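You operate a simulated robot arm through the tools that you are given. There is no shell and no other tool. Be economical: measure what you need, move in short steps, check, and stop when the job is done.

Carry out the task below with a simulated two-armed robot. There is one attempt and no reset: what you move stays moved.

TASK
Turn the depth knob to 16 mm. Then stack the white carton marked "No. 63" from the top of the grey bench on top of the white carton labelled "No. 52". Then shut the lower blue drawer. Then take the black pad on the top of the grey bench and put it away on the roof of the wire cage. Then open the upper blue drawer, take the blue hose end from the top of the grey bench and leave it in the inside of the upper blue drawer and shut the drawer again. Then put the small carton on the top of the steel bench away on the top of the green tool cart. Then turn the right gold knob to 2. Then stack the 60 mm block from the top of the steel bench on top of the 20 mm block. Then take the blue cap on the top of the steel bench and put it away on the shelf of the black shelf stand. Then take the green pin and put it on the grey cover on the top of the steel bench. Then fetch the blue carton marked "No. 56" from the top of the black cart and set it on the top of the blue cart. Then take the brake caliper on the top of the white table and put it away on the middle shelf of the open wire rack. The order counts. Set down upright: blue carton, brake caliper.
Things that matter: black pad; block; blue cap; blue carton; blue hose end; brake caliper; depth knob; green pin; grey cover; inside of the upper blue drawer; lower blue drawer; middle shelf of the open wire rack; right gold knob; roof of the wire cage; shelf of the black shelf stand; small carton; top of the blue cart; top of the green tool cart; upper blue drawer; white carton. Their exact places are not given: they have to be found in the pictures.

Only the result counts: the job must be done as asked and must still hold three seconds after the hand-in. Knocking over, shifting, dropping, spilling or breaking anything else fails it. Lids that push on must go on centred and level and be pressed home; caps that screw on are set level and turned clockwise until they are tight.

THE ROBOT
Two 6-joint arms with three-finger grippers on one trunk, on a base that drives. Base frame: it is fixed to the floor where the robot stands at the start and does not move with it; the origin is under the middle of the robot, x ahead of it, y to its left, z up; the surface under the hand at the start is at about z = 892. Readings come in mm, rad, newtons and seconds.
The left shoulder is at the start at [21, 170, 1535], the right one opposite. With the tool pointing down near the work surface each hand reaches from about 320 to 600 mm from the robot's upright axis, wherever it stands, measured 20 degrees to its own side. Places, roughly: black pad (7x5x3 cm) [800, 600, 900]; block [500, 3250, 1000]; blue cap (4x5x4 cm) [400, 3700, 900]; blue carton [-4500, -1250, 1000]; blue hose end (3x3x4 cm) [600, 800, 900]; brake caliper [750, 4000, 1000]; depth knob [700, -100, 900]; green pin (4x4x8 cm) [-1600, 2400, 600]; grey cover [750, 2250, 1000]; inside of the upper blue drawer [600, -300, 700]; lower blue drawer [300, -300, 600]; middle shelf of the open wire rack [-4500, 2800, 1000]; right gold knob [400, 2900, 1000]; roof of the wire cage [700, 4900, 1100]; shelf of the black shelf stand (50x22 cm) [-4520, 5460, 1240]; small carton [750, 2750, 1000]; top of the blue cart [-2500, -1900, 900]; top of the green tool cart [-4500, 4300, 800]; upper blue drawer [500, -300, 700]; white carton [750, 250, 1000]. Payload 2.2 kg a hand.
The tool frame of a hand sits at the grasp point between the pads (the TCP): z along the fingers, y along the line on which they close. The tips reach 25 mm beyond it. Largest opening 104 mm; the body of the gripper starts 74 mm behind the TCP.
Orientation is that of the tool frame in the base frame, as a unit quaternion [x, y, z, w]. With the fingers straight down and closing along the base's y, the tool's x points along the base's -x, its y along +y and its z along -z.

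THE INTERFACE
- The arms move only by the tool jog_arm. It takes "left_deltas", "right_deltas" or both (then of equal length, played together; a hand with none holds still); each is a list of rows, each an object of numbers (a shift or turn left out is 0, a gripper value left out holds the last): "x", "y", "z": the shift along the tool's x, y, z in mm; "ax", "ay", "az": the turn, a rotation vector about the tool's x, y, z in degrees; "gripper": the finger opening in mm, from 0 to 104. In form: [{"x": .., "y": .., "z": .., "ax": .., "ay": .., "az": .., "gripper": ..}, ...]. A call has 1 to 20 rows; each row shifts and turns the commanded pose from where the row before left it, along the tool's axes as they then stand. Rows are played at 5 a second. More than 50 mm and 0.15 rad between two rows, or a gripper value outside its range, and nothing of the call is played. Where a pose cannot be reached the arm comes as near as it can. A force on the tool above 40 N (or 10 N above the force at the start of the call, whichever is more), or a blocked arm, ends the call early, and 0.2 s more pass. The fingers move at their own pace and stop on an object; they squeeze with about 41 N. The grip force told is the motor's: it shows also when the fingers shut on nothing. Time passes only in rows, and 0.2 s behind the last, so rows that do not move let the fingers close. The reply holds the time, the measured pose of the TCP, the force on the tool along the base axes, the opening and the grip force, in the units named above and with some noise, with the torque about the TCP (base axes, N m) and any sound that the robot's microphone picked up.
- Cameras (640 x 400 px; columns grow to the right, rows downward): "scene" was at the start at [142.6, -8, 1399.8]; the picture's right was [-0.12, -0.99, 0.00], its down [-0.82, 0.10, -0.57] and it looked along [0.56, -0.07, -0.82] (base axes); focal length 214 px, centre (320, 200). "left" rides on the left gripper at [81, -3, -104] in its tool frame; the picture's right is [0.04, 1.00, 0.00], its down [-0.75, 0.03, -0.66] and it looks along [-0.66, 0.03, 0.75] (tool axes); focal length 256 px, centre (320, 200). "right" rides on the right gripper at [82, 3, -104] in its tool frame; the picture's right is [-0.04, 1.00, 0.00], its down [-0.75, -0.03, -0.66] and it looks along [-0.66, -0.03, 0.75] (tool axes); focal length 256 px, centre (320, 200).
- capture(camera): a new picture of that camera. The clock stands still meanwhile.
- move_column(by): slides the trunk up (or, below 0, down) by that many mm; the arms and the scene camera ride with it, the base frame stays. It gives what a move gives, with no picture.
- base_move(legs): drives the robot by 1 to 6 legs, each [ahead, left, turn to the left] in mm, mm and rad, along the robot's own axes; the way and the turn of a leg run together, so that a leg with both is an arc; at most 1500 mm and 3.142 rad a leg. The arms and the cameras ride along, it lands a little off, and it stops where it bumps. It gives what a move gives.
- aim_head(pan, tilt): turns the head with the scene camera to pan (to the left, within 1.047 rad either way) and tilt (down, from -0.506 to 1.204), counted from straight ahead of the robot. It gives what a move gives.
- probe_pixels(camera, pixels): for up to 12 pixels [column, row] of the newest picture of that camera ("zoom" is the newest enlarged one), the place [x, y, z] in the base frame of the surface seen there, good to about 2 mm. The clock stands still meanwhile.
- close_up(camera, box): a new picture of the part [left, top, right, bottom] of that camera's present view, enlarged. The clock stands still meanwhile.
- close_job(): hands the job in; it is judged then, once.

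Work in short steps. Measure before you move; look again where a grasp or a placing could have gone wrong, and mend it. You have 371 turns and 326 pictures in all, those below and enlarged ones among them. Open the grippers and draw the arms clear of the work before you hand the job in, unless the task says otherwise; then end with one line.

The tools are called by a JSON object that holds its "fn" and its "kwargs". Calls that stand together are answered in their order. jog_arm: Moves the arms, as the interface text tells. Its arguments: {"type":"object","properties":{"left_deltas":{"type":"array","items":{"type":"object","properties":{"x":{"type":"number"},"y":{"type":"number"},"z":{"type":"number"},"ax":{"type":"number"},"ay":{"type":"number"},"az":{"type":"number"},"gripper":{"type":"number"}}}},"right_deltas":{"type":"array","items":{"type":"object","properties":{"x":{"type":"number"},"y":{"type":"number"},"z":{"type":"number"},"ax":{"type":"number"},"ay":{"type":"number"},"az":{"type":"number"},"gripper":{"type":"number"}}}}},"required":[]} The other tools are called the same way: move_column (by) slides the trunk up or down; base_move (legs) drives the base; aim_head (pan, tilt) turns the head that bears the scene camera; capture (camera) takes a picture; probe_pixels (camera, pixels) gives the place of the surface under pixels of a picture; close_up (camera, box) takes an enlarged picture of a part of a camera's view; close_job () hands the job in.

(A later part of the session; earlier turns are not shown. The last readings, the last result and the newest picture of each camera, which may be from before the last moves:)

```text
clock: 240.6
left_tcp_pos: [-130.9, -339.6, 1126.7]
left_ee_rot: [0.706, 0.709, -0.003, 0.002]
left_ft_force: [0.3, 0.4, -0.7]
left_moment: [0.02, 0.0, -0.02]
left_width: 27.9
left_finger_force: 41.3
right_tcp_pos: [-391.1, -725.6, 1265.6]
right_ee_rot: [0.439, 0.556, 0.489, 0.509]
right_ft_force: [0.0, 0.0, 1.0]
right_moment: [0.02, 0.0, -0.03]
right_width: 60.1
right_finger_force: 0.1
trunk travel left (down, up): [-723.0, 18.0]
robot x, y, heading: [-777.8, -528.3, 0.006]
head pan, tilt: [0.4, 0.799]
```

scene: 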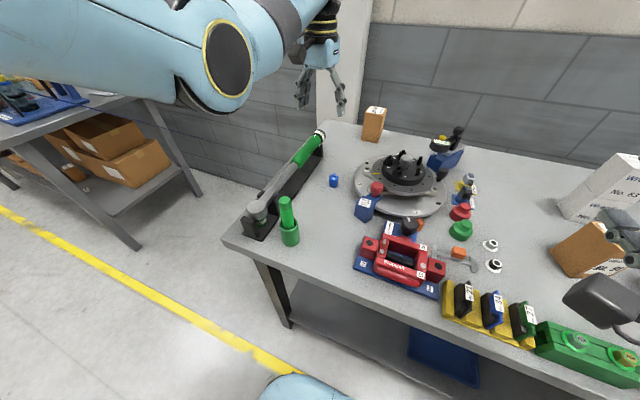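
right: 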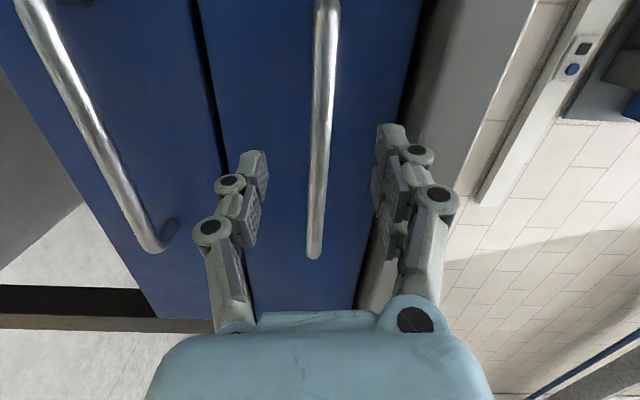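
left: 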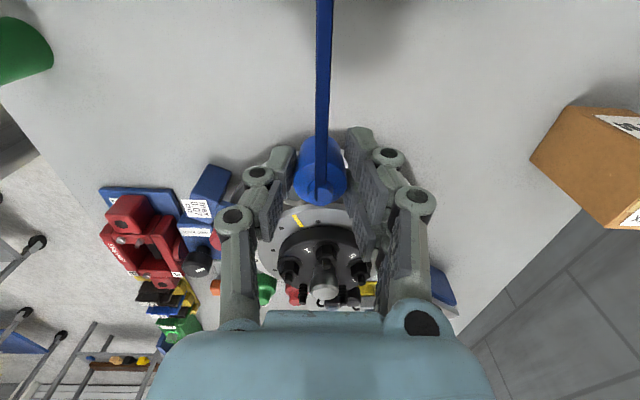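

No pull from the tether. Ahead 335 mm, then lower.

{"fn": "base_move", "kwargs": {"legs": [[332, 0, -0.006]]}}

{"fn": "move_column", "kwargs": {"by": -250}}

{"fn": "capture", "kwargs": {"camera": "left"}}

{"fn": "capture", "kwargs": {"camera": "scene"}}

```text
clock: 242.7
left_tcp_pos: [199.7, -343.0, 1125.8]
left_ee_rot: [0.709, 0.705, -0.002, 0.001]
left_ft_force: [-0.2, 0.2, -0.7]
left_moment: [0.03, 0.02, -0.02]
left_width: 27.6
left_finger_force: 40.9
right_tcp_pos: [-62.4, -728.5, 1264.6]
right_ee_rot: [0.441, 0.555, 0.488, 0.51]
right_ft_force: [-0.7, -0.4, 0.1]
right_moment: [0.01, -0.01, -0.01]
right_width: 59.6
right_finger_force: 0.1
trunk travel left (down, up): [-723.0, 18.0]
robot x, y, heading: [-450.1, -523.6, 0.001]
head pan, tilt: [0.4, 0.799]
```

```text
clock: 245.3
left_tcp_pos: [197.9, -344.0, 863.9]
left_ee_rot: [0.709, 0.705, -0.011, -0.007]
left_ft_force: [0.1, -0.5, -0.5]
left_moment: [0.0, 0.03, -0.03]
left_width: 28.0
left_finger_force: 40.8
right_tcp_pos: [-62.5, -727.7, 1016.6]
right_ee_rot: [0.44, 0.554, 0.488, 0.511]
right_ft_force: [-0.4, 0.0, 0.5]
right_moment: [0.01, -0.03, 0.02]
right_width: 59.8
right_finger_force: 0.1
trunk travel left (down, up): [-473.0, 268.0]
robot x, y, heading: [-450.2, -526.4, -0.006]
head pan, tilt: [0.4, 0.799]
```

```text
246 pictures are left
```

left: 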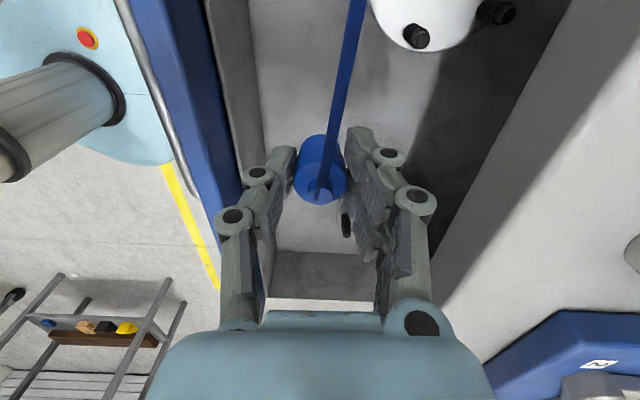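

```text
245 pictures are left
```

scene: 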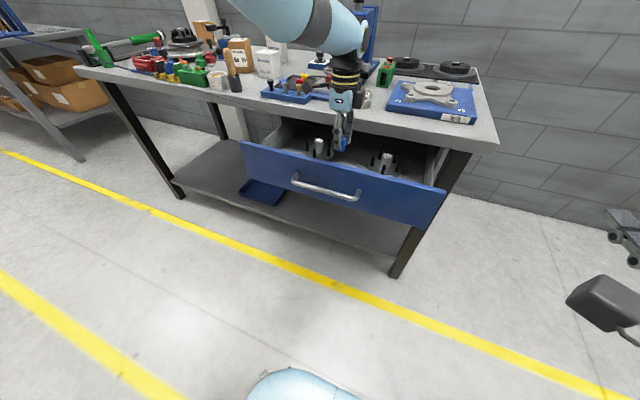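

{"fn": "probe_pixels", "kwargs": {"camera": "left", "pixels": [[346, 226], [300, 235], [410, 40], [375, 15], [300, 100], [270, 160], [352, 110], [240, 100]]}}

{"fn": "close_up", "kwargs": {"camera": "scene", "box": [260, 90, 460, 220]}}

```text
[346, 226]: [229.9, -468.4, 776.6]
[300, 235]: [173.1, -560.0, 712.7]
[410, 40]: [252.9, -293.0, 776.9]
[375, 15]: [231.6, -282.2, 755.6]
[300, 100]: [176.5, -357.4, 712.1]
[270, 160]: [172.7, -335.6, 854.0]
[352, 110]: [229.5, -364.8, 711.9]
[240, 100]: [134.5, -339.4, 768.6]
```

```text
3.08 times, centred on (360, 155) of scene
```

zoom: 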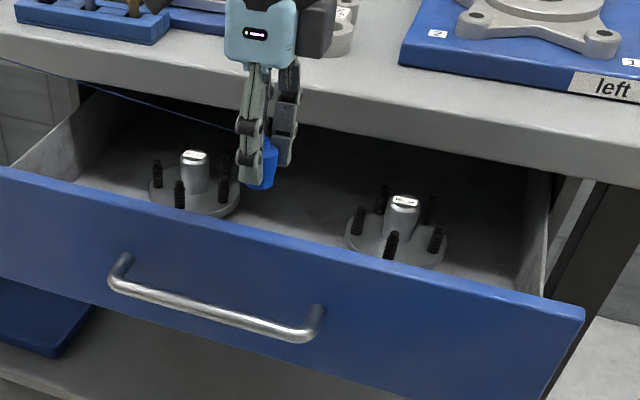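

Clear floor between the fixtures. I shift 20 mm to −y and lower.

{"fn": "jog_arm", "kwargs": {"left_deltas": [{"x": -20}, {}]}}

{"fn": "move_column", "kwargs": {"by": -95}}

```text
clock: 245.9
left_tcp_pos: [198.4, -363.6, 863.9]
left_ee_rot: [0.708, 0.706, -0.011, -0.006]
left_ft_force: [-0.1, 0.1, -0.2]
left_moment: [0.0, 0.03, 0.05]
left_width: 27.7
left_finger_force: 41.3
right_tcp_pos: [-61.6, -727.1, 1015.9]
right_ee_rot: [0.44, 0.555, 0.487, 0.511]
right_ft_force: [-0.6, 0.3, -0.5]
right_moment: [-0.02, -0.01, 0.0]
right_width: 60.2
right_finger_force: 0.1
trunk travel left (down, up): [-473.0, 268.0]
robot x, y, heading: [-450.1, -524.7, -0.004]
head pan, tilt: [0.4, 0.799]
```

```text
clock: 247.2
left_tcp_pos: [199.7, -364.6, 767.2]
left_ee_rot: [0.709, 0.705, -0.011, -0.007]
left_ft_force: [-0.6, -0.2, -0.7]
left_moment: [0.0, 0.0, -0.04]
left_width: 27.9
left_finger_force: 41.0
right_tcp_pos: [-62.6, -729.3, 920.2]
right_ee_rot: [0.44, 0.556, 0.487, 0.51]
right_ft_force: [-0.9, -0.1, 0.2]
right_moment: [-0.03, 0.06, -0.01]
right_width: 60.1
right_finger_force: 0.2
trunk travel left (down, up): [-378.0, 363.0]
robot x, y, heading: [-449.8, -525.9, 0.0]
head pan, tilt: [0.4, 0.799]
```

{"fn": "jog_arm", "kwargs": {"left_deltas": [{"z": 10}, {"z": 6}, {"z": 2}, {}]}}

```text
clock: 248.2
left_tcp_pos: [198.7, -363.7, 750.6]
left_ee_rot: [0.708, 0.706, -0.011, -0.008]
left_ft_force: [0.7, -0.7, -0.9]
left_moment: [-0.01, -0.01, -0.03]
left_width: 28.0
left_finger_force: 40.8
right_tcp_pos: [-62.7, -728.6, 921.0]
right_ee_rot: [0.441, 0.554, 0.488, 0.51]
right_ft_force: [-0.1, 0.0, -0.3]
right_moment: [0.0, 0.0, 0.0]
right_width: 60.1
right_finger_force: 0.0
trunk travel left (down, up): [-378.0, 363.0]
robot x, y, heading: [-447.5, -522.4, -0.001]
head pan, tilt: [0.4, 0.799]
```

{"fn": "jog_arm", "kwargs": {"left_deltas": [{"z": 1.5}, {"z": 1}, {"gripper": 40}, {"gripper": 56}, {}, {"z": -30}, {"z": -40}, {"z": -40}, {"z": -40}]}}

{"fn": "capture", "kwargs": {"camera": "left"}}

```text
clock: 250.2
left_tcp_pos: [201.8, -363.7, 897.1]
left_ee_rot: [0.709, 0.705, -0.01, -0.007]
left_ft_force: [-0.5, -0.1, -0.2]
left_moment: [0.01, -0.02, 0.0]
left_width: 56.0
left_finger_force: 0.0
right_tcp_pos: [-62.8, -728.1, 921.1]
right_ee_rot: [0.44, 0.554, 0.488, 0.511]
right_ft_force: [0.1, 0.6, -0.5]
right_moment: [0.03, -0.01, -0.01]
right_width: 59.9
right_finger_force: 0.0
trunk travel left (down, up): [-378.0, 363.0]
robot x, y, heading: [-452.4, -524.6, -0.004]
head pan, tilt: [0.4, 0.799]
```

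```text
243 pictures are left
```

left: 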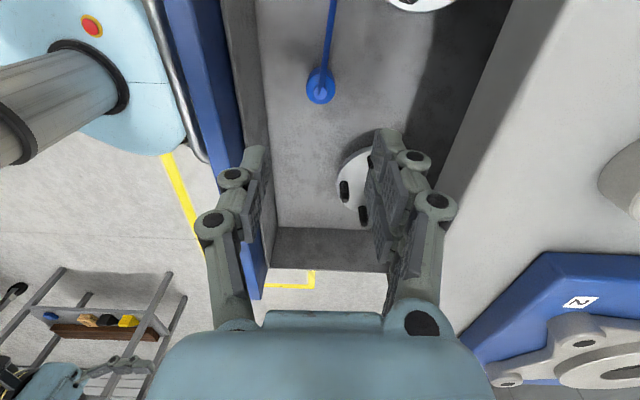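

The hose end stands in the drawer. Now shut it: back off, shift left so the right hand lines up, lower to z≈805 and close the gripper.

{"fn": "base_move", "kwargs": {"legs": [[-330, 0, 0], [0, 390, 0]]}}

{"fn": "move_column", "kwargs": {"by": -116}}

{"fn": "jog_arm", "kwargs": {"right_deltas": [{"gripper": 20}, {"gripper": 0}, {}, {}]}}

{"fn": "base_move", "kwargs": {"legs": [[330, 0, 0]]}}

{"fn": "aim_head", "kwargs": {"pan": -0.2, "tilt": 0.5}}

{"fn": "capture", "kwargs": {"camera": "scene"}}

```text
clock: 254.4
left_tcp_pos: [-128.8, 33.9, 897.1]
left_ee_rot: [0.707, 0.707, -0.011, -0.007]
left_ft_force: [0.0, 0.4, -0.6]
left_moment: [0.01, 0.01, -0.01]
left_width: 55.9
left_finger_force: 0.1
right_tcp_pos: [-391.7, -331.4, 920.5]
right_ee_rot: [0.438, 0.557, 0.489, 0.509]
right_ft_force: [0.3, 0.5, 0.0]
right_moment: [0.0, 0.01, -0.01]
right_width: 60.0
right_finger_force: 0.0
trunk travel left (down, up): [-378.0, 363.0]
robot x, y, heading: [-780.3, -130.2, 0.001]
head pan, tilt: [0.4, 0.799]
```

```text
clock: 255.9
left_tcp_pos: [-128.6, 32.2, 781.8]
left_ee_rot: [0.707, 0.707, -0.011, -0.007]
left_ft_force: [-0.1, -0.8, 0.6]
left_moment: [-0.01, 0.01, 0.01]
left_width: 56.1
left_finger_force: 0.1
right_tcp_pos: [-392.7, -332.8, 804.9]
right_ee_rot: [0.44, 0.555, 0.489, 0.509]
right_ft_force: [0.3, 0.1, 0.0]
right_moment: [-0.02, -0.01, 0.0]
right_width: 59.7
right_finger_force: 0.0
trunk travel left (down, up): [-262.0, 479.0]
robot x, y, heading: [-780.6, -132.2, 0.001]
head pan, tilt: [0.4, 0.799]
```

```text
clock: 256.9
left_tcp_pos: [-128.7, 33.2, 781.6]
left_ee_rot: [0.707, 0.707, -0.011, -0.007]
left_ft_force: [0.6, 0.1, -0.6]
left_moment: [-0.01, -0.01, 0.02]
left_width: 55.8
left_finger_force: 0.1
right_tcp_pos: [-391.7, -333.9, 805.7]
right_ee_rot: [0.438, 0.556, 0.489, 0.509]
right_ft_force: [-0.7, 0.3, 0.4]
right_moment: [-0.01, 0.02, 0.01]
right_width: 0.0
right_finger_force: 27.9
trunk travel left (down, up): [-262.0, 479.0]
robot x, y, heading: [-778.9, -129.0, -0.002]
head pan, tilt: [0.4, 0.799]
```

```text
clock: 259.1
left_tcp_pos: [200.7, 35.4, 781.5]
left_ee_rot: [0.706, 0.708, -0.012, -0.008]
left_ft_force: [0.7, -0.4, 0.0]
left_moment: [0.04, 0.05, 0.0]
left_width: 55.7
left_finger_force: 0.0
right_tcp_pos: [-60.3, -331.4, 804.6]
right_ee_rot: [0.439, 0.557, 0.489, 0.508]
right_ft_force: [0.9, -0.8, -0.2]
right_moment: [0.0, -0.01, 0.01]
right_width: 0.0
right_finger_force: 28.5
trunk travel left (down, up): [-262.0, 479.0]
robot x, y, heading: [-447.2, -129.5, -0.002]
head pan, tilt: [0.4, 0.799]
```

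```text
clock: 260.1
left_tcp_pos: [200.3, 34.2, 780.9]
left_ee_rot: [0.707, 0.707, -0.01, -0.007]
left_ft_force: [-1.1, 0.1, -0.8]
left_moment: [0.02, 0.02, -0.01]
left_width: 56.0
left_finger_force: 0.1
right_tcp_pos: [-60.1, -331.2, 804.8]
right_ee_rot: [0.438, 0.557, 0.489, 0.509]
right_ft_force: [0.0, -0.1, -0.8]
right_moment: [0.01, -0.03, -0.03]
right_width: 0.1
right_finger_force: 28.4
trunk travel left (down, up): [-262.0, 479.0]
robot x, y, heading: [-448.6, -128.5, 0.002]
head pan, tilt: [-0.201, 0.499]
```

```text
242 pictures are left
```

scene: 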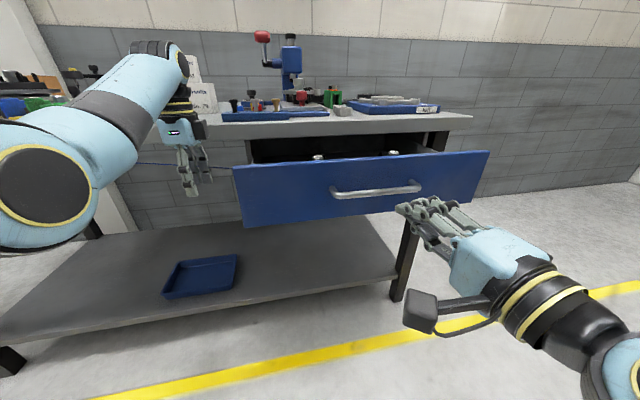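

I extend to the panel and push it shut.

{"fn": "jog_arm", "kwargs": {"right_deltas": [{"z": 40, "x": -4}, {"z": 40, "x": -4}, {"z": 40, "x": -4}, {"z": 12, "x": -1}, {"z": 12, "x": -1}, {"z": 12, "x": -1}, {"z": 12, "x": -1}, {"z": 12, "x": -1}, {"z": 12, "x": -1}, {"z": 12, "x": -1}, {"z": 12, "x": -1}, {"z": 12, "x": -1}, {"z": 12, "x": -1}, {"z": 12, "x": -1}]}}

{"fn": "capture", "kwargs": {"camera": "scene"}}

```text
clock: 263.1
left_tcp_pos: [199.7, 35.1, 780.1]
left_ee_rot: [0.706, 0.708, -0.011, -0.007]
left_ft_force: [-0.3, 0.1, 0.1]
left_moment: [0.03, 0.04, -0.01]
left_width: 55.9
left_finger_force: 0.0
right_tcp_pos: [192.5, -328.9, 805.9]
right_ee_rot: [0.439, 0.557, 0.49, 0.508]
right_ft_force: [0.3, -0.3, 0.9]
right_moment: [-0.04, -0.02, 0.03]
right_width: 0.0
right_finger_force: 28.3
trunk travel left (down, up): [-262.0, 479.0]
robot x, y, heading: [-450.3, -133.5, 0.001]
head pan, tilt: [-0.201, 0.499]
```

```text
241 pictures are left
```

scene: 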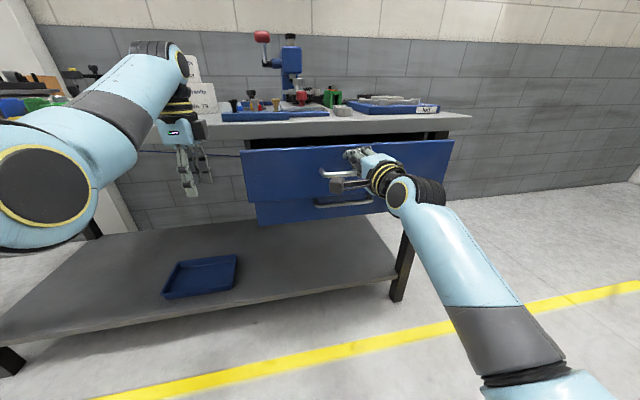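

{"fn": "jog_arm", "kwargs": {"right_deltas": [{"z": 12, "x": -1}, {"z": 12, "x": -1}, {"z": 12, "x": -1}, {"z": 12, "x": -1}, {"z": 12, "x": -1}, {"z": 12, "x": -1}, {"z": 12, "x": -1}, {"z": 8}, {"z": 6}, {"z": 5}, {"z": 5}]}}

{"fn": "capture", "kwargs": {"camera": "scene"}}

{"fn": "probe_pixels", "kwargs": {"camera": "scene", "pixels": [[260, 175], [260, 205], [430, 160], [330, 205]]}}

```text
clock: 265.4
left_tcp_pos: [198.1, 32.8, 782.5]
left_ee_rot: [0.707, 0.707, -0.01, -0.007]
left_ft_force: [-0.4, -0.7, -0.3]
left_moment: [-0.01, -0.03, -0.01]
left_width: 55.9
left_finger_force: 0.1
right_tcp_pos: [291.6, -326.1, 808.7]
right_ee_rot: [0.439, 0.556, 0.489, 0.508]
right_ft_force: [-25.4, 3.8, 4.2]
right_moment: [-0.07, -0.3, -0.43]
right_width: 6.2
right_finger_force: 28.6
trunk travel left (down, up): [-262.0, 479.0]
robot x, y, heading: [-453.8, -130.9, -0.003]
head pan, tilt: [-0.201, 0.499]
stopped in row 11 (right hand): the force on the tool passed its limit at 47 N (the readings are from after the stop); the commanded pose is now the measured one
```

```text
240 pictures are left
```

scene: 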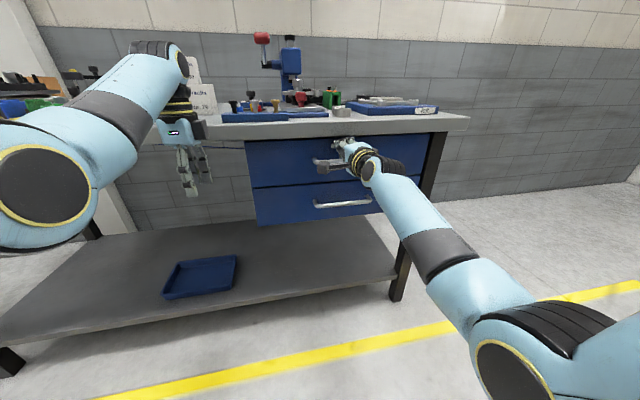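

```text
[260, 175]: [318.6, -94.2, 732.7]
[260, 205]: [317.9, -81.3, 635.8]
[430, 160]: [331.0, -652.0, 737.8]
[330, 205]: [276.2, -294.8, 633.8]
```

Upper drawer shut at x≈318. Next the small carton on the steel bench. I withdraw, raise the trunk and restore the right hand to pointing down.

{"fn": "jog_arm", "kwargs": {"right_deltas": [{"z": -40}, {"z": -40}, {"z": -40}, {"z": -40}, {"z": -40}, {"z": -40}]}}

{"fn": "base_move", "kwargs": {"legs": [[-330, 0, 0]]}}

{"fn": "move_column", "kwargs": {"by": 400}}

{"fn": "jog_arm", "kwargs": {"right_deltas": [{"az": -8.2}, {"az": -8.2}, {"az": -8.2}, {"az": -8.2}, {"az": -8.2}, {"az": -8.2}, {"az": -8.2}, {"az": -8.2}, {"az": -8.2}, {"az": -8.2}, {"az": -8.2}, {}], "left_deltas": [{"az": -8.2}, {"az": -8.2}, {"az": -8.2}, {"az": -8.2}, {"az": -8.2}, {"az": -8.2}, {"az": -8.2}, {"az": -8.2}, {"az": -8.2}, {"az": -8.2}, {"az": -8}, {}]}}

```text
clock: 266.8
left_tcp_pos: [199.7, 33.5, 781.4]
left_ee_rot: [0.707, 0.707, -0.01, -0.007]
left_ft_force: [-0.1, -0.9, -0.2]
left_moment: [0.0, -0.02, 0.02]
left_width: 56.0
left_finger_force: 0.1
right_tcp_pos: [54.0, -349.5, 806.7]
right_ee_rot: [0.44, 0.557, 0.488, 0.507]
right_ft_force: [0.0, -0.1, -0.8]
right_moment: [-0.03, 0.0, 0.01]
right_width: 0.0
right_finger_force: 28.2
trunk travel left (down, up): [-262.0, 479.0]
robot x, y, heading: [-451.0, -132.0, 0.003]
head pan, tilt: [-0.201, 0.499]
```

```text
clock: 268.9
left_tcp_pos: [-128.4, 36.2, 780.7]
left_ee_rot: [0.705, 0.709, -0.01, -0.007]
left_ft_force: [-0.4, -0.3, -0.5]
left_moment: [-0.01, -0.02, -0.03]
left_width: 55.9
left_finger_force: 0.0
right_tcp_pos: [-272.0, -348.0, 806.2]
right_ee_rot: [0.439, 0.558, 0.489, 0.506]
right_ft_force: [0.0, 0.3, -0.3]
right_moment: [0.0, -0.01, -0.03]
right_width: 0.0
right_finger_force: 28.2
trunk travel left (down, up): [-262.0, 479.0]
robot x, y, heading: [-779.6, -132.6, 0.009]
head pan, tilt: [-0.201, 0.499]
```

```text
clock: 272.8
left_tcp_pos: [-129.1, 35.8, 1180.4]
left_ee_rot: [0.705, 0.709, -0.011, -0.007]
left_ft_force: [-0.5, -0.4, -0.2]
left_moment: [-0.01, 0.0, -0.01]
left_width: 56.1
left_finger_force: 0.0
right_tcp_pos: [-271.9, -348.9, 1206.0]
right_ee_rot: [0.439, 0.558, 0.489, 0.506]
right_ft_force: [-0.3, -0.7, 0.2]
right_moment: [0.0, -0.02, 0.01]
right_width: 0.1
right_finger_force: 28.2
trunk travel left (down, up): [-662.0, 79.0]
robot x, y, heading: [-780.4, -134.2, 0.004]
head pan, tilt: [-0.201, 0.499]
```

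```text
clock: 275.4
left_tcp_pos: [-129.7, 35.6, 1180.1]
left_ee_rot: [-0.004, 1.0, -0.003, -0.012]
left_ft_force: [-0.1, -0.3, 0.3]
left_moment: [-0.01, -0.01, 0.03]
left_width: 56.0
left_finger_force: 0.1
right_tcp_pos: [-270.5, -348.5, 1206.9]
right_ee_rot: [-0.085, 0.705, -0.014, 0.704]
right_ft_force: [1.1, 0.2, 0.0]
right_moment: [0.04, -0.01, -0.01]
right_width: 0.0
right_finger_force: 28.6
trunk travel left (down, up): [-662.0, 79.0]
robot x, y, heading: [-780.6, -129.8, 0.004]
head pan, tilt: [-0.201, 0.499]
```

{"fn": "jog_arm", "kwargs": {"right_deltas": [{"ay": 8.14, "az": 0.98, "ax": -0.16}, {"ay": 8.14, "az": 0.98, "ax": -0.16}, {"ay": 8.14, "az": 0.98, "ax": -0.16}, {"ay": 8.14, "az": 0.98, "ax": -0.16}, {"ay": 8.14, "az": 0.98, "ax": -0.16}, {"ay": 8.14, "az": 0.98, "ax": -0.16}, {"ay": 8.14, "az": 0.98, "ax": -0.16}, {"ay": 8.14, "az": 0.98, "ax": -0.16}, {"ay": 8.14, "az": 0.98, "ax": -0.16}, {"ay": 8.14, "az": 0.98, "ax": -0.16}, {"ay": 8.14, "az": 0.98, "ax": -0.16, "gripper": 90}, {}]}}

{"fn": "base_move", "kwargs": {"legs": [[0, 1500, 0], [0, 1300, 0]]}}

{"fn": "aim_head", "kwargs": {"pan": 0.0, "tilt": 0.5}}

{"fn": "capture", "kwargs": {"camera": "scene"}}

```text
clock: 277.9
left_tcp_pos: [-129.9, 35.5, 1181.7]
left_ee_rot: [-0.003, 1.0, -0.002, -0.012]
left_ft_force: [-0.6, -0.2, -1.0]
left_moment: [-0.04, -0.01, 0.02]
left_width: 55.8
left_finger_force: 0.1
right_tcp_pos: [-212.3, -336.8, 1125.4]
right_ee_rot: [0.0, 1.0, 0.0, 0.001]
right_ft_force: [0.2, -0.7, 0.7]
right_moment: [-0.01, -0.03, 0.03]
right_width: 75.4
right_finger_force: 0.0
right hand out of reach, approached as far as the arm can: row 8, 9, 10, 11
trunk travel left (down, up): [-662.0, 79.0]
robot x, y, heading: [-778.2, -132.3, 0.007]
head pan, tilt: [-0.201, 0.499]
```

```text
clock: 291.5
left_tcp_pos: [-144.4, 2835.1, 1180.1]
left_ee_rot: [-0.005, 1.0, -0.003, -0.012]
left_ft_force: [-0.2, 0.5, -0.4]
left_moment: [-0.01, -0.01, -0.02]
left_width: 55.8
left_finger_force: 0.1
right_tcp_pos: [-226.8, 2462.5, 1125.0]
right_ee_rot: [-0.003, 1.0, -0.001, 0.001]
right_ft_force: [0.2, -0.7, 0.6]
right_moment: [0.02, 0.0, -0.02]
right_width: 89.9
right_finger_force: 0.0
trunk travel left (down, up): [-662.0, 79.0]
robot x, y, heading: [-794.8, 2667.4, 0.012]
head pan, tilt: [-0.201, 0.499]
```

```text
clock: 292.2
left_tcp_pos: [-145.1, 2835.3, 1179.1]
left_ee_rot: [-0.004, 1.0, -0.003, -0.012]
left_ft_force: [0.0, -0.2, -0.3]
left_moment: [-0.01, -0.04, 0.01]
left_width: 56.1
left_finger_force: 0.0
right_tcp_pos: [-227.5, 2462.4, 1124.8]
right_ee_rot: [-0.003, 1.0, 0.0, 0.001]
right_ft_force: [0.0, 0.0, -0.6]
right_moment: [-0.01, 0.03, 0.0]
right_width: 90.0
right_finger_force: 0.1
trunk travel left (down, up): [-662.0, 79.0]
robot x, y, heading: [-792.8, 2666.6, 0.009]
head pan, tilt: [0.0, 0.499]
```

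```text
239 pictures are left
```

scene: 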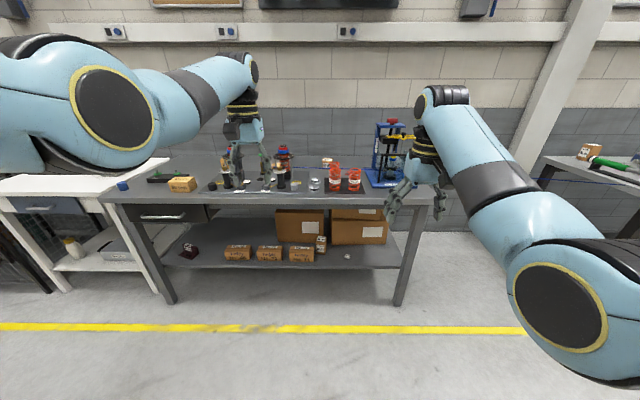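

{"fn": "close_up", "kwargs": {"camera": "scene", "box": [100, 110, 440, 230]}}

{"fn": "probe_pixels", "kwargs": {"camera": "scene", "pixels": [[326, 160], [182, 184], [335, 175], [385, 130], [270, 190], [120, 187], [400, 190], [120, 200], [280, 150]]}}

```text
1.88 times, centred on (270, 170) of scene
```

zoom: 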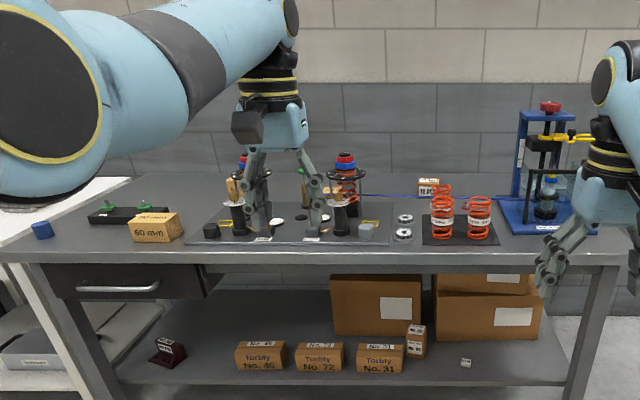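

```text
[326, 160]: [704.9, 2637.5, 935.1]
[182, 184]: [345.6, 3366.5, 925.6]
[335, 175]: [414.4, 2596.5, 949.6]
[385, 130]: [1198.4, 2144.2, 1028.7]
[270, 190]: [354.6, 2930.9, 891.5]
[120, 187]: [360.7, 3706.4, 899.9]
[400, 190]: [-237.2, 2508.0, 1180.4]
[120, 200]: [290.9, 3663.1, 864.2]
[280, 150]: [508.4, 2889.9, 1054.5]
```

{"fn": "base_move", "kwargs": {"legs": [[560, 0, -0.01]]}}

{"fn": "aim_head", "kwargs": {"pan": 0.0, "tilt": 0.8}}

{"fn": "capture", "kwargs": {"camera": "scene"}}

{"fn": "capture", "kwargs": {"camera": "left"}}

```text
clock: 295.4
left_tcp_pos: [415.8, 2829.3, 1180.3]
left_ee_rot: [0.002, 1.0, -0.002, -0.012]
left_ft_force: [-0.1, 0.2, -0.5]
left_moment: [0.01, -0.05, -0.01]
left_width: 56.0
left_finger_force: 0.1
right_tcp_pos: [330.1, 2456.8, 1124.6]
right_ee_rot: [0.002, 1.0, -0.001, 0.001]
right_ft_force: [0.2, 0.2, -0.4]
right_moment: [0.04, -0.02, 0.03]
right_width: 89.9
right_finger_force: 0.2
trunk travel left (down, up): [-662.0, 79.0]
robot x, y, heading: [-233.2, 2666.8, 0.0]
head pan, tilt: [0.0, 0.499]
```

```text
clock: 296.2
left_tcp_pos: [415.9, 2830.2, 1180.6]
left_ee_rot: [0.002, 1.0, -0.003, -0.012]
left_ft_force: [-0.4, 1.2, 0.4]
left_moment: [-0.02, -0.01, 0.02]
left_width: 56.1
left_finger_force: 0.1
right_tcp_pos: [330.8, 2457.2, 1124.7]
right_ee_rot: [0.002, 1.0, 0.0, 0.001]
right_ft_force: [-0.3, 0.3, 0.4]
right_moment: [0.01, 0.0, 0.01]
right_width: 89.8
right_finger_force: 0.1
trunk travel left (down, up): [-662.0, 79.0]
robot x, y, heading: [-237.3, 2669.1, -0.005]
head pan, tilt: [0.0, 0.799]
```

```text
237 pictures are left
```

scene: 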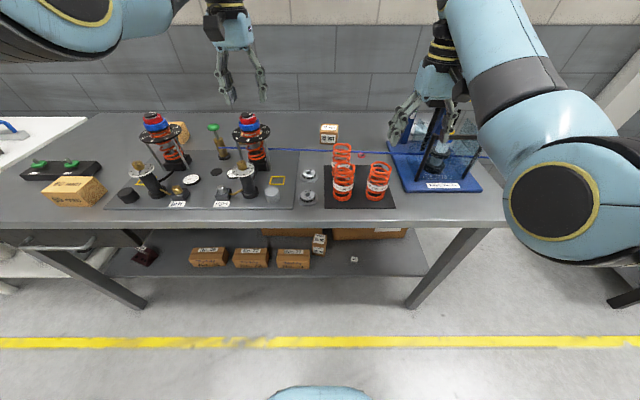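

```text
236 pictures are left
```

left: 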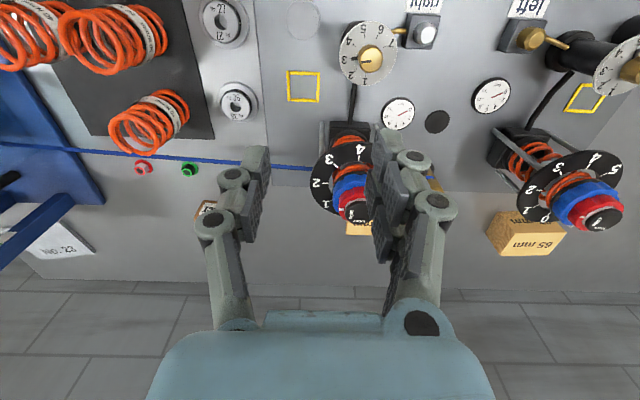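

{"fn": "close_up", "kwargs": {"camera": "scene", "box": [290, 110, 410, 210]}}

{"fn": "close_up", "kwargs": {"camera": "scene", "box": [20, 100, 300, 220]}}

```text
4.00 times, centred on (350, 160) of scene
```

zoom: 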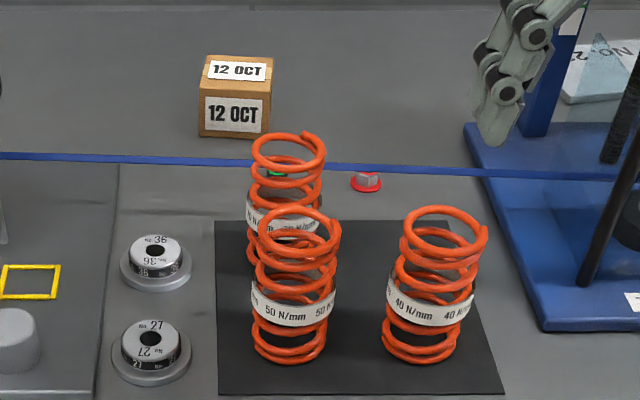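

```text
2.29 times, centred on (160, 160) of scene
```

zoom: 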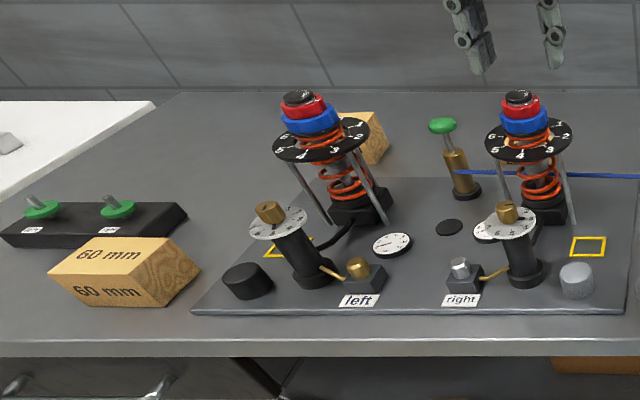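

The small carton is "12 OCT" at ≈(705,2637). I'll take it with the right hand; first the left hand swings left, then the base moves left and up to the bench.

{"fn": "jog_arm", "kwargs": {"left_deltas": [{"x": 12, "y": 45}, {"x": 13, "y": 45}, {"x": 15, "y": 45}, {"x": 16, "y": 45}, {"x": 17, "y": 44}, {"x": 17, "y": 44}, {}]}}

{"fn": "base_move", "kwargs": {"legs": [[0, 180, 0], [290, 0, 0]]}}

{"fn": "capture", "kwargs": {"camera": "right"}}

{"fn": "capture", "kwargs": {"camera": "scene"}}

```text
clock: 297.8
left_tcp_pos: [336.8, 3099.9, 1175.2]
left_ee_rot: [0.001, 1.0, -0.002, -0.012]
left_ft_force: [0.2, -0.9, 0.8]
left_moment: [0.02, 0.0, 0.02]
left_width: 55.9
left_finger_force: 0.1
left hand out of reach, approached as far as the arm can: row 4, 5
right_tcp_pos: [331.9, 2456.0, 1124.3]
right_ee_rot: [0.003, 1.0, 0.0, 0.001]
right_ft_force: [-0.3, 0.7, 0.7]
right_moment: [0.0, 0.0, 0.03]
right_width: 90.1
right_finger_force: 0.1
trunk travel left (down, up): [-662.0, 79.0]
robot x, y, heading: [-236.4, 2669.1, 0.003]
head pan, tilt: [0.0, 0.799]
```

```text
clock: 300.9
left_tcp_pos: [625.5, 3279.7, 1173.6]
left_ee_rot: [0.001, 1.0, -0.003, -0.012]
left_ft_force: [0.2, -0.3, -0.4]
left_moment: [-0.03, 0.03, 0.0]
left_width: 55.7
left_finger_force: 0.1
right_tcp_pos: [620.0, 2636.7, 1124.9]
right_ee_rot: [0.001, 1.0, -0.001, 0.001]
right_ft_force: [0.3, 0.8, -0.7]
right_moment: [-0.01, 0.03, 0.04]
right_width: 90.1
right_finger_force: 0.0
trunk travel left (down, up): [-662.0, 79.0]
robot x, y, heading: [52.7, 2847.5, 0.002]
head pan, tilt: [0.0, 0.799]
```

```text
233 pictures are left
```

right: 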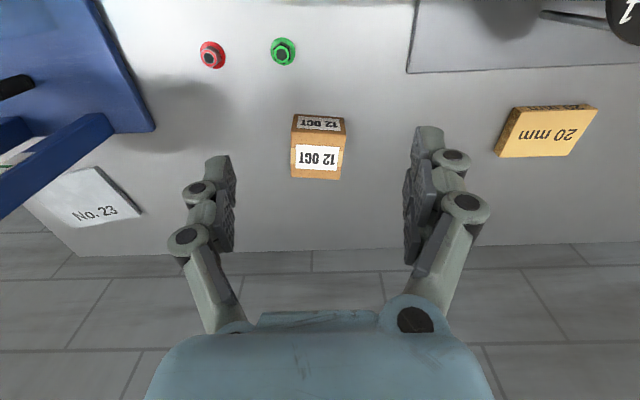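

```text
232 pictures are left
```

scene: 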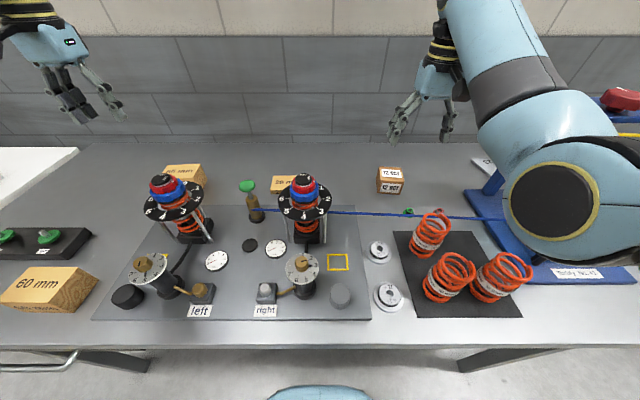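

{"fn": "probe_pixels", "kwargs": {"camera": "right", "pixels": [[299, 143], [340, 147], [299, 172], [336, 176], [318, 160], [296, 118], [344, 122], [510, 150], [572, 153], [533, 108], [592, 108], [550, 133]]}}

{"fn": "close_up", "kwargs": {"camera": "scene", "box": [230, 160, 370, 330]}}

```text
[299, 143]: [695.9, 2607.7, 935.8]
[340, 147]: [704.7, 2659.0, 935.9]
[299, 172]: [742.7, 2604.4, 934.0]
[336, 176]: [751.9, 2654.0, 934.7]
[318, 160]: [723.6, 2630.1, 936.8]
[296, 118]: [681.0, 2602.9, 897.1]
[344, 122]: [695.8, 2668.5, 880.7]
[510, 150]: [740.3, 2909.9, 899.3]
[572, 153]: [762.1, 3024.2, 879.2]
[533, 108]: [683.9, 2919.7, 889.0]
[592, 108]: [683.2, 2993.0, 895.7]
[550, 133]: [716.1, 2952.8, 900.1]
```

```text
2.35 times, centred on (300, 245) of scene
```

zoom: 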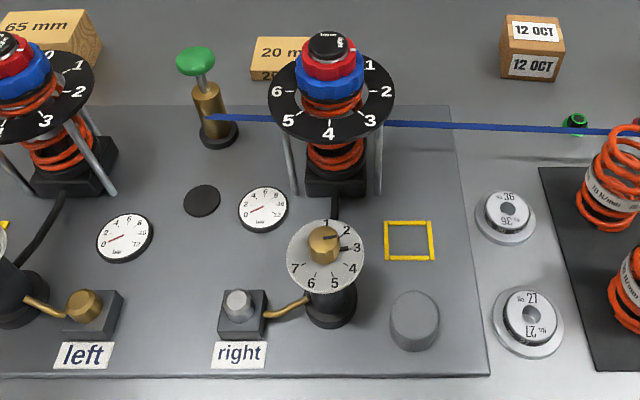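

Carton 12 OCT: centre ≈(724,2631), yaw −10°, top 935.5. I lower the trunk 140 and move the right hand over it.

{"fn": "move_column", "kwargs": {"by": -140}}

{"fn": "jog_arm", "kwargs": {"right_deltas": [{"x": -35, "y": -2}, {"x": -35, "y": -2}, {"x": -34, "y": -2}, {"az": 5}, {"az": 5}, {}]}}

{"fn": "capture", "kwargs": {"camera": "right"}}

```text
clock: 302.6
left_tcp_pos: [625.3, 3280.0, 1031.0]
left_ee_rot: [0.0, 1.0, -0.002, -0.014]
left_ft_force: [-0.7, -0.5, -0.5]
left_moment: [0.02, -0.03, 0.01]
left_width: 56.1
left_finger_force: 0.0
right_tcp_pos: [619.8, 2637.2, 981.4]
right_ee_rot: [0.002, 1.0, 0.0, 0.001]
right_ft_force: [-0.6, 0.3, 0.2]
right_moment: [-0.03, -0.04, 0.0]
right_width: 90.0
right_finger_force: 0.0
trunk travel left (down, up): [-522.0, 219.0]
robot x, y, heading: [55.6, 2847.9, -0.001]
head pan, tilt: [0.0, 0.799]
```

```text
clock: 304.0
left_tcp_pos: [625.7, 3280.4, 1030.8]
left_ee_rot: [0.0, 1.0, -0.002, -0.014]
left_ft_force: [-0.5, -0.4, -0.2]
left_moment: [0.02, 0.0, 0.03]
left_width: 56.1
left_finger_force: 0.1
right_tcp_pos: [724.9, 2630.2, 982.5]
right_ee_rot: [0.09, 0.996, 0.0, 0.0]
right_ft_force: [0.5, -0.2, 0.0]
right_moment: [0.0, 0.0, 0.04]
right_width: 90.0
right_finger_force: 0.1
trunk travel left (down, up): [-522.0, 219.0]
robot x, y, heading: [56.8, 2849.4, 0.0]
head pan, tilt: [0.0, 0.799]
```

```text
230 pictures are left
```

right: 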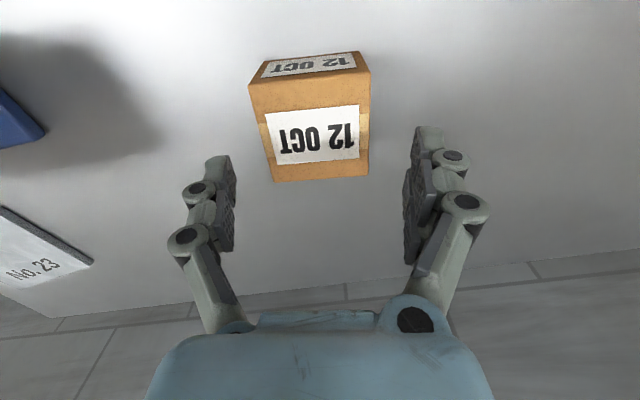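

{"fn": "probe_pixels", "kwargs": {"camera": "right", "pixels": [[255, 92], [368, 80], [276, 178], [364, 172], [315, 130]]}}

```text
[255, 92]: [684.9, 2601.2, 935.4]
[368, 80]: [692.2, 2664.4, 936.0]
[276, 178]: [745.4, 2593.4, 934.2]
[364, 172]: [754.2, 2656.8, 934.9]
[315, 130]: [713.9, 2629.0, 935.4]
```

Centre (719,2629), yaw −6.6°. I correct and descend to grasp.

{"fn": "jog_arm", "kwargs": {"right_deltas": [{"x": 6, "az": -3.5}, {"z": 35}, {"z": 33}, {"gripper": 65}, {"gripper": 45}, {"gripper": 45}, {}]}}

```text
clock: 305.6
left_tcp_pos: [627.4, 3280.2, 1030.9]
left_ee_rot: [0.001, 1.0, -0.002, -0.014]
left_ft_force: [-0.2, -0.3, 0.2]
left_moment: [-0.02, 0.02, -0.03]
left_width: 55.7
left_finger_force: 0.1
right_tcp_pos: [709.7, 2629.3, 915.6]
right_ee_rot: [0.058, 0.998, 0.0, -0.001]
right_ft_force: [0.4, -0.3, 0.4]
right_moment: [-0.01, -0.02, 0.0]
right_width: 73.9
right_finger_force: 41.1
right hand out of reach, approached as far as the arm can: row 3
trunk travel left (down, up): [-522.0, 219.0]
robot x, y, heading: [57.9, 2847.0, -0.002]
head pan, tilt: [0.0, 0.799]
```

Gripped. I lift with the trunk and check.

{"fn": "move_column", "kwargs": {"by": 150}}

{"fn": "capture", "kwargs": {"camera": "right"}}

```text
clock: 307.4
left_tcp_pos: [627.0, 3280.5, 1179.4]
left_ee_rot: [0.001, 1.0, -0.003, -0.014]
left_ft_force: [-0.4, -0.1, 0.0]
left_moment: [-0.03, 0.0, 0.02]
left_width: 55.7
left_finger_force: 0.0
right_tcp_pos: [709.6, 2630.5, 1071.2]
right_ee_rot: [0.058, 0.998, 0.0, 0.005]
right_ft_force: [-0.5, -1.5, -3.1]
right_moment: [-0.02, 0.05, 0.0]
right_width: 73.8
right_finger_force: 41.1
trunk travel left (down, up): [-672.0, 69.0]
robot x, y, heading: [54.4, 2844.4, 0.001]
head pan, tilt: [0.0, 0.799]
```

```text
229 pictures are left
```

right: 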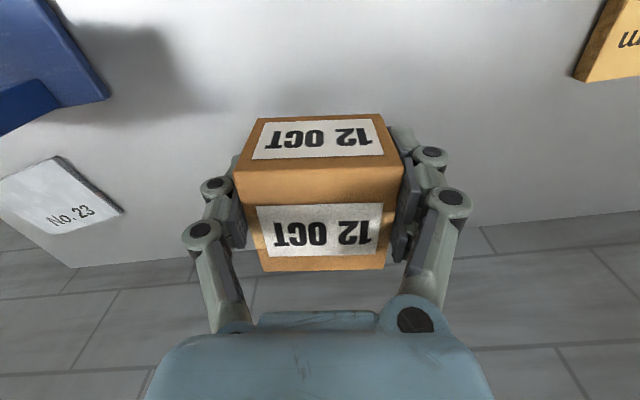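

Held. I back off and turn around to look for the green tool cart.

{"fn": "base_move", "kwargs": {"legs": [[-560, 0, 0], [0, 0, 1.571], [0, 0, 1.571]]}}

{"fn": "aim_head", "kwargs": {"pan": 0.0, "tilt": 0.2}}

{"fn": "capture", "kwargs": {"camera": "scene"}}

```text
clock: 318.2
left_tcp_pos: [-1074.7, 2416.3, 1179.7]
left_ee_rot: [1.0, -0.003, 0.014, -0.003]
left_ft_force: [1.7, -0.4, -0.3]
left_moment: [-0.02, 0.0, -0.01]
left_width: 55.7
left_finger_force: 0.0
right_tcp_pos: [-1153.4, 3068.0, 1070.9]
right_ee_rot: [0.998, -0.063, -0.004, -0.001]
right_ft_force: [-0.8, 0.1, -3.0]
right_moment: [0.01, -0.05, 0.02]
right_width: 73.4
right_finger_force: 41.0
trunk travel left (down, up): [-672.0, 69.0]
robot x, y, heading: [-502.4, 2844.8, 3.135]
head pan, tilt: [0.0, 0.799]
```

```text
clock: 319.2
left_tcp_pos: [-1075.1, 2416.4, 1178.8]
left_ee_rot: [1.0, -0.004, 0.014, -0.003]
left_ft_force: [0.0, -0.6, 0.1]
left_moment: [0.0, -0.03, 0.0]
left_width: 56.1
left_finger_force: 0.1
right_tcp_pos: [-1153.5, 3066.7, 1070.6]
right_ee_rot: [0.998, -0.062, -0.004, 0.0]
right_ft_force: [-0.3, -1.0, -3.0]
right_moment: [0.01, -0.05, 0.02]
right_width: 73.6
right_finger_force: 41.0
trunk travel left (down, up): [-672.0, 69.0]
robot x, y, heading: [-499.1, 2848.8, 3.135]
head pan, tilt: [0.0, 0.201]
```

```text
228 pictures are left
```

scene: 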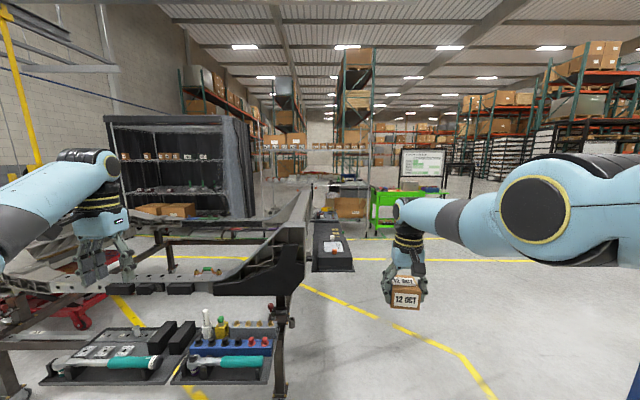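

{"fn": "close_up", "kwargs": {"camera": "scene", "box": [260, 140, 480, 280]}}

{"fn": "probe_pixels", "kwargs": {"camera": "scene", "pixels": [[385, 190], [375, 235], [440, 235], [335, 250], [345, 262], [290, 310], [280, 390], [225, 330], [430, 160], [450, 200], [310, 225]]}}

```text
2.86 times, centred on (370, 210) of scene
```

zoom: 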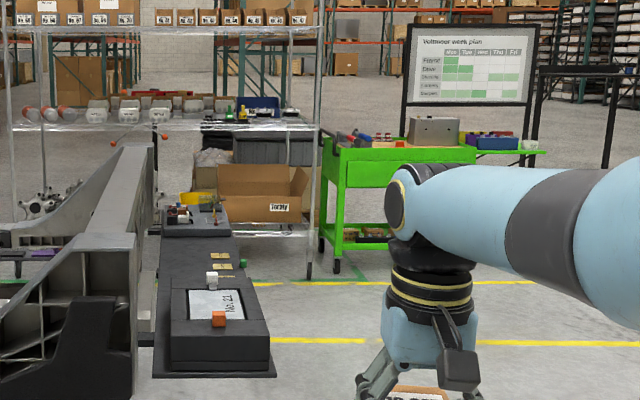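

```text
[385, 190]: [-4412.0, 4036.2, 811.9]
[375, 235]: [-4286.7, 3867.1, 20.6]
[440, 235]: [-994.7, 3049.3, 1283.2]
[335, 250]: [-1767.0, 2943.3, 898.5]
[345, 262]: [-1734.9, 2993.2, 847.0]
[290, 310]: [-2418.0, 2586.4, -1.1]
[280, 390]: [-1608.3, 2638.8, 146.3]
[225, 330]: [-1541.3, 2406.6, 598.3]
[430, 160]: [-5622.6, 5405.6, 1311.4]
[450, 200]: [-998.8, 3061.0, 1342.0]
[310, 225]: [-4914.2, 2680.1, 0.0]
```

The green cart is at x≈−4300…, y≈3870…; the lane between the vehicle assembly and the yellow cart is around y≈3580. I drive there.

{"fn": "base_move", "kwargs": {"legs": [[0, -730, 0], [1500, 0, 0], [1000, 0, 0]]}}

{"fn": "aim_head", "kwargs": {"pan": -0.3, "tilt": 0.4}}

{"fn": "capture", "kwargs": {"camera": "scene"}}

```text
clock: 335.0
left_tcp_pos: [-3574.5, 3144.5, 1179.4]
left_ee_rot: [1.0, -0.002, 0.014, -0.002]
left_ft_force: [-0.3, 1.2, -0.7]
left_moment: [0.02, 0.02, 0.04]
left_width: 56.1
left_finger_force: 0.1
right_tcp_pos: [-3656.4, 3794.8, 1072.0]
right_ee_rot: [0.998, -0.059, -0.004, 0.001]
right_ft_force: [0.7, 0.4, -3.6]
right_moment: [-0.01, -0.09, 0.0]
right_width: 73.5
right_finger_force: 41.4
trunk travel left (down, up): [-672.0, 69.0]
robot x, y, heading: [-3002.7, 3578.2, 3.139]
head pan, tilt: [0.0, 0.201]
```

```text
clock: 335.8
left_tcp_pos: [-3574.0, 3145.5, 1180.1]
left_ee_rot: [1.0, -0.001, 0.013, -0.003]
left_ft_force: [0.6, -0.7, 0.5]
left_moment: [0.03, 0.0, 0.01]
left_width: 56.2
left_finger_force: 0.1
right_tcp_pos: [-3656.7, 3796.1, 1070.0]
right_ee_rot: [0.998, -0.059, -0.004, 0.001]
right_ft_force: [0.5, 0.1, -3.0]
right_moment: [-0.02, -0.06, 0.02]
right_width: 73.7
right_finger_force: 41.0
trunk travel left (down, up): [-672.0, 69.0]
robot x, y, heading: [-3004.0, 3581.0, 3.138]
head pan, tilt: [-0.3, 0.4]
```

```text
226 pictures are left
```

scene: 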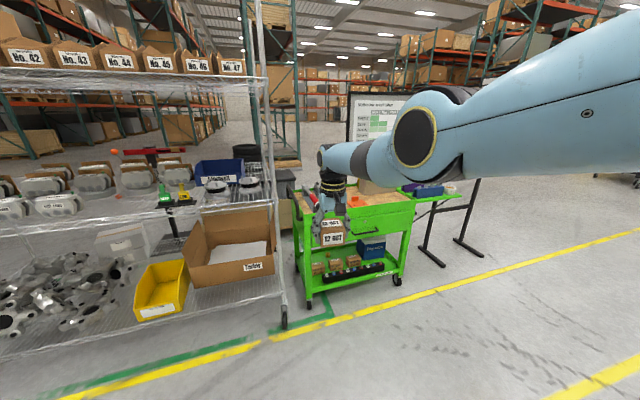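

{"fn": "close_up", "kwargs": {"camera": "scene", "box": [270, 160, 480, 310]}}

{"fn": "probe_pixels", "kwargs": {"camera": "scene", "pixels": [[310, 215], [375, 197], [400, 195], [412, 207], [300, 205], [380, 188], [430, 190], [440, 197], [355, 190], [395, 215], [310, 300], [398, 280]]}}

```text
2.67 times, centred on (375, 235) of scene
```

zoom: 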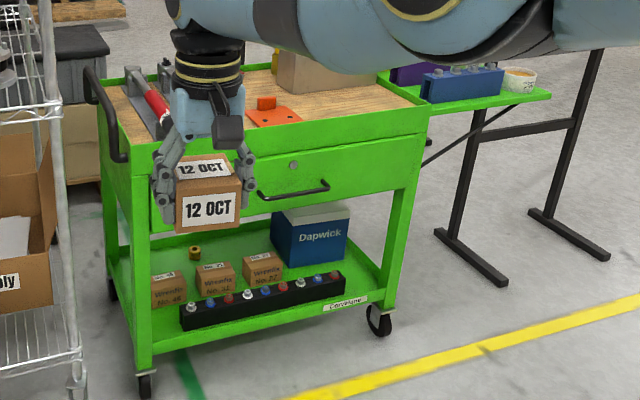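

```text
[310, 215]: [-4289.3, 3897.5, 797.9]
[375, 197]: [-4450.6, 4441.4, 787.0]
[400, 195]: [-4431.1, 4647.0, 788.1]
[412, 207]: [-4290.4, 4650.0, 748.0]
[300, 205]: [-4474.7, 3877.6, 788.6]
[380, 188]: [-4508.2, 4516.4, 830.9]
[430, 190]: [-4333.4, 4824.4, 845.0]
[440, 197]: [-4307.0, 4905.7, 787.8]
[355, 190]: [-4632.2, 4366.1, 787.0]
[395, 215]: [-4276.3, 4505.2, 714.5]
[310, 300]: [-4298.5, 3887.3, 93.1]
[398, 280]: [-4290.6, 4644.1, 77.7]
```

{"fn": "base_move", "kwargs": {"legs": [[0, -330, 0], [560, 0, 0]]}}

{"fn": "capture", "kwargs": {"camera": "right"}}

{"fn": "capture", "kwargs": {"camera": "scene"}}

```text
clock: 340.8
left_tcp_pos: [-4135.3, 3478.2, 1180.6]
left_ee_rot: [1.0, -0.002, 0.014, -0.002]
left_ft_force: [-0.2, 0.7, -0.2]
left_moment: [0.02, 0.0, 0.0]
left_width: 56.2
left_finger_force: 0.1
right_tcp_pos: [-4215.9, 4126.6, 1071.3]
right_ee_rot: [0.998, -0.06, -0.004, 0.002]
right_ft_force: [-0.8, -0.5, -3.7]
right_moment: [-0.02, -0.05, 0.0]
right_width: 73.5
right_finger_force: 41.1
trunk travel left (down, up): [-672.0, 69.0]
robot x, y, heading: [-3563.7, 3912.8, 3.136]
head pan, tilt: [-0.3, 0.4]
```

```text
224 pictures are left
```

right: 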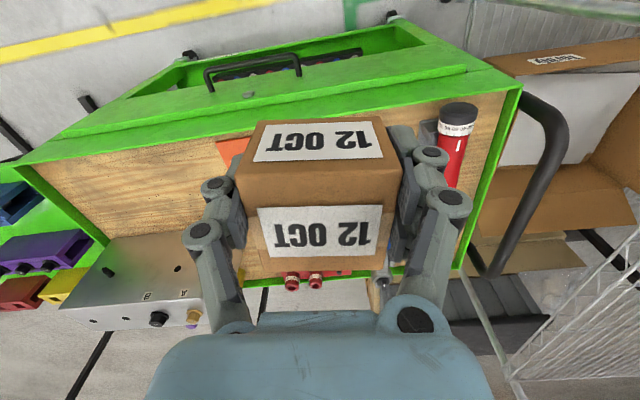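

```text
223 pictures are left
```

scene: 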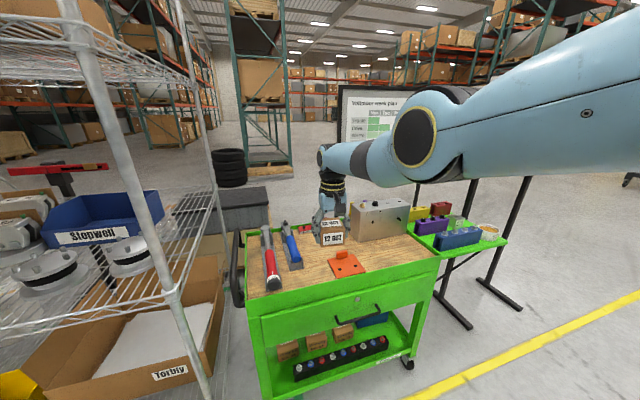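

{"fn": "probe_pixels", "kwargs": {"camera": "scene", "pixels": [[395, 262], [415, 250], [345, 265], [360, 235], [405, 232], [320, 280], [150, 200], [175, 75], [205, 130], [100, 120], [250, 290], [436, 258]]}}

{"fn": "close_up", "kwargs": {"camera": "scene", "box": [230, 190, 450, 310]}}

```text
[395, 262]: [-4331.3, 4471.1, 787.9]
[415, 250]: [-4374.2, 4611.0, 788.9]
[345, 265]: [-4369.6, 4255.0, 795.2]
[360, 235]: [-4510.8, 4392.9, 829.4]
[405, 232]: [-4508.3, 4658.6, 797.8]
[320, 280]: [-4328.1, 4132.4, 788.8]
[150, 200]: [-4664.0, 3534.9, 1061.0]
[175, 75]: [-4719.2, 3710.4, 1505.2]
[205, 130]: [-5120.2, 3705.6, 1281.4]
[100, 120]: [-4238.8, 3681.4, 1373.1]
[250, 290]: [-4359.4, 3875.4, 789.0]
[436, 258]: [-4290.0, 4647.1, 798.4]
```

```text
2.91 times, centred on (340, 250) of scene
```

zoom: 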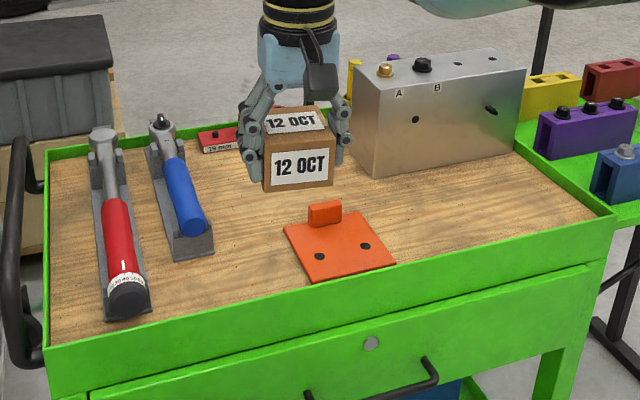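

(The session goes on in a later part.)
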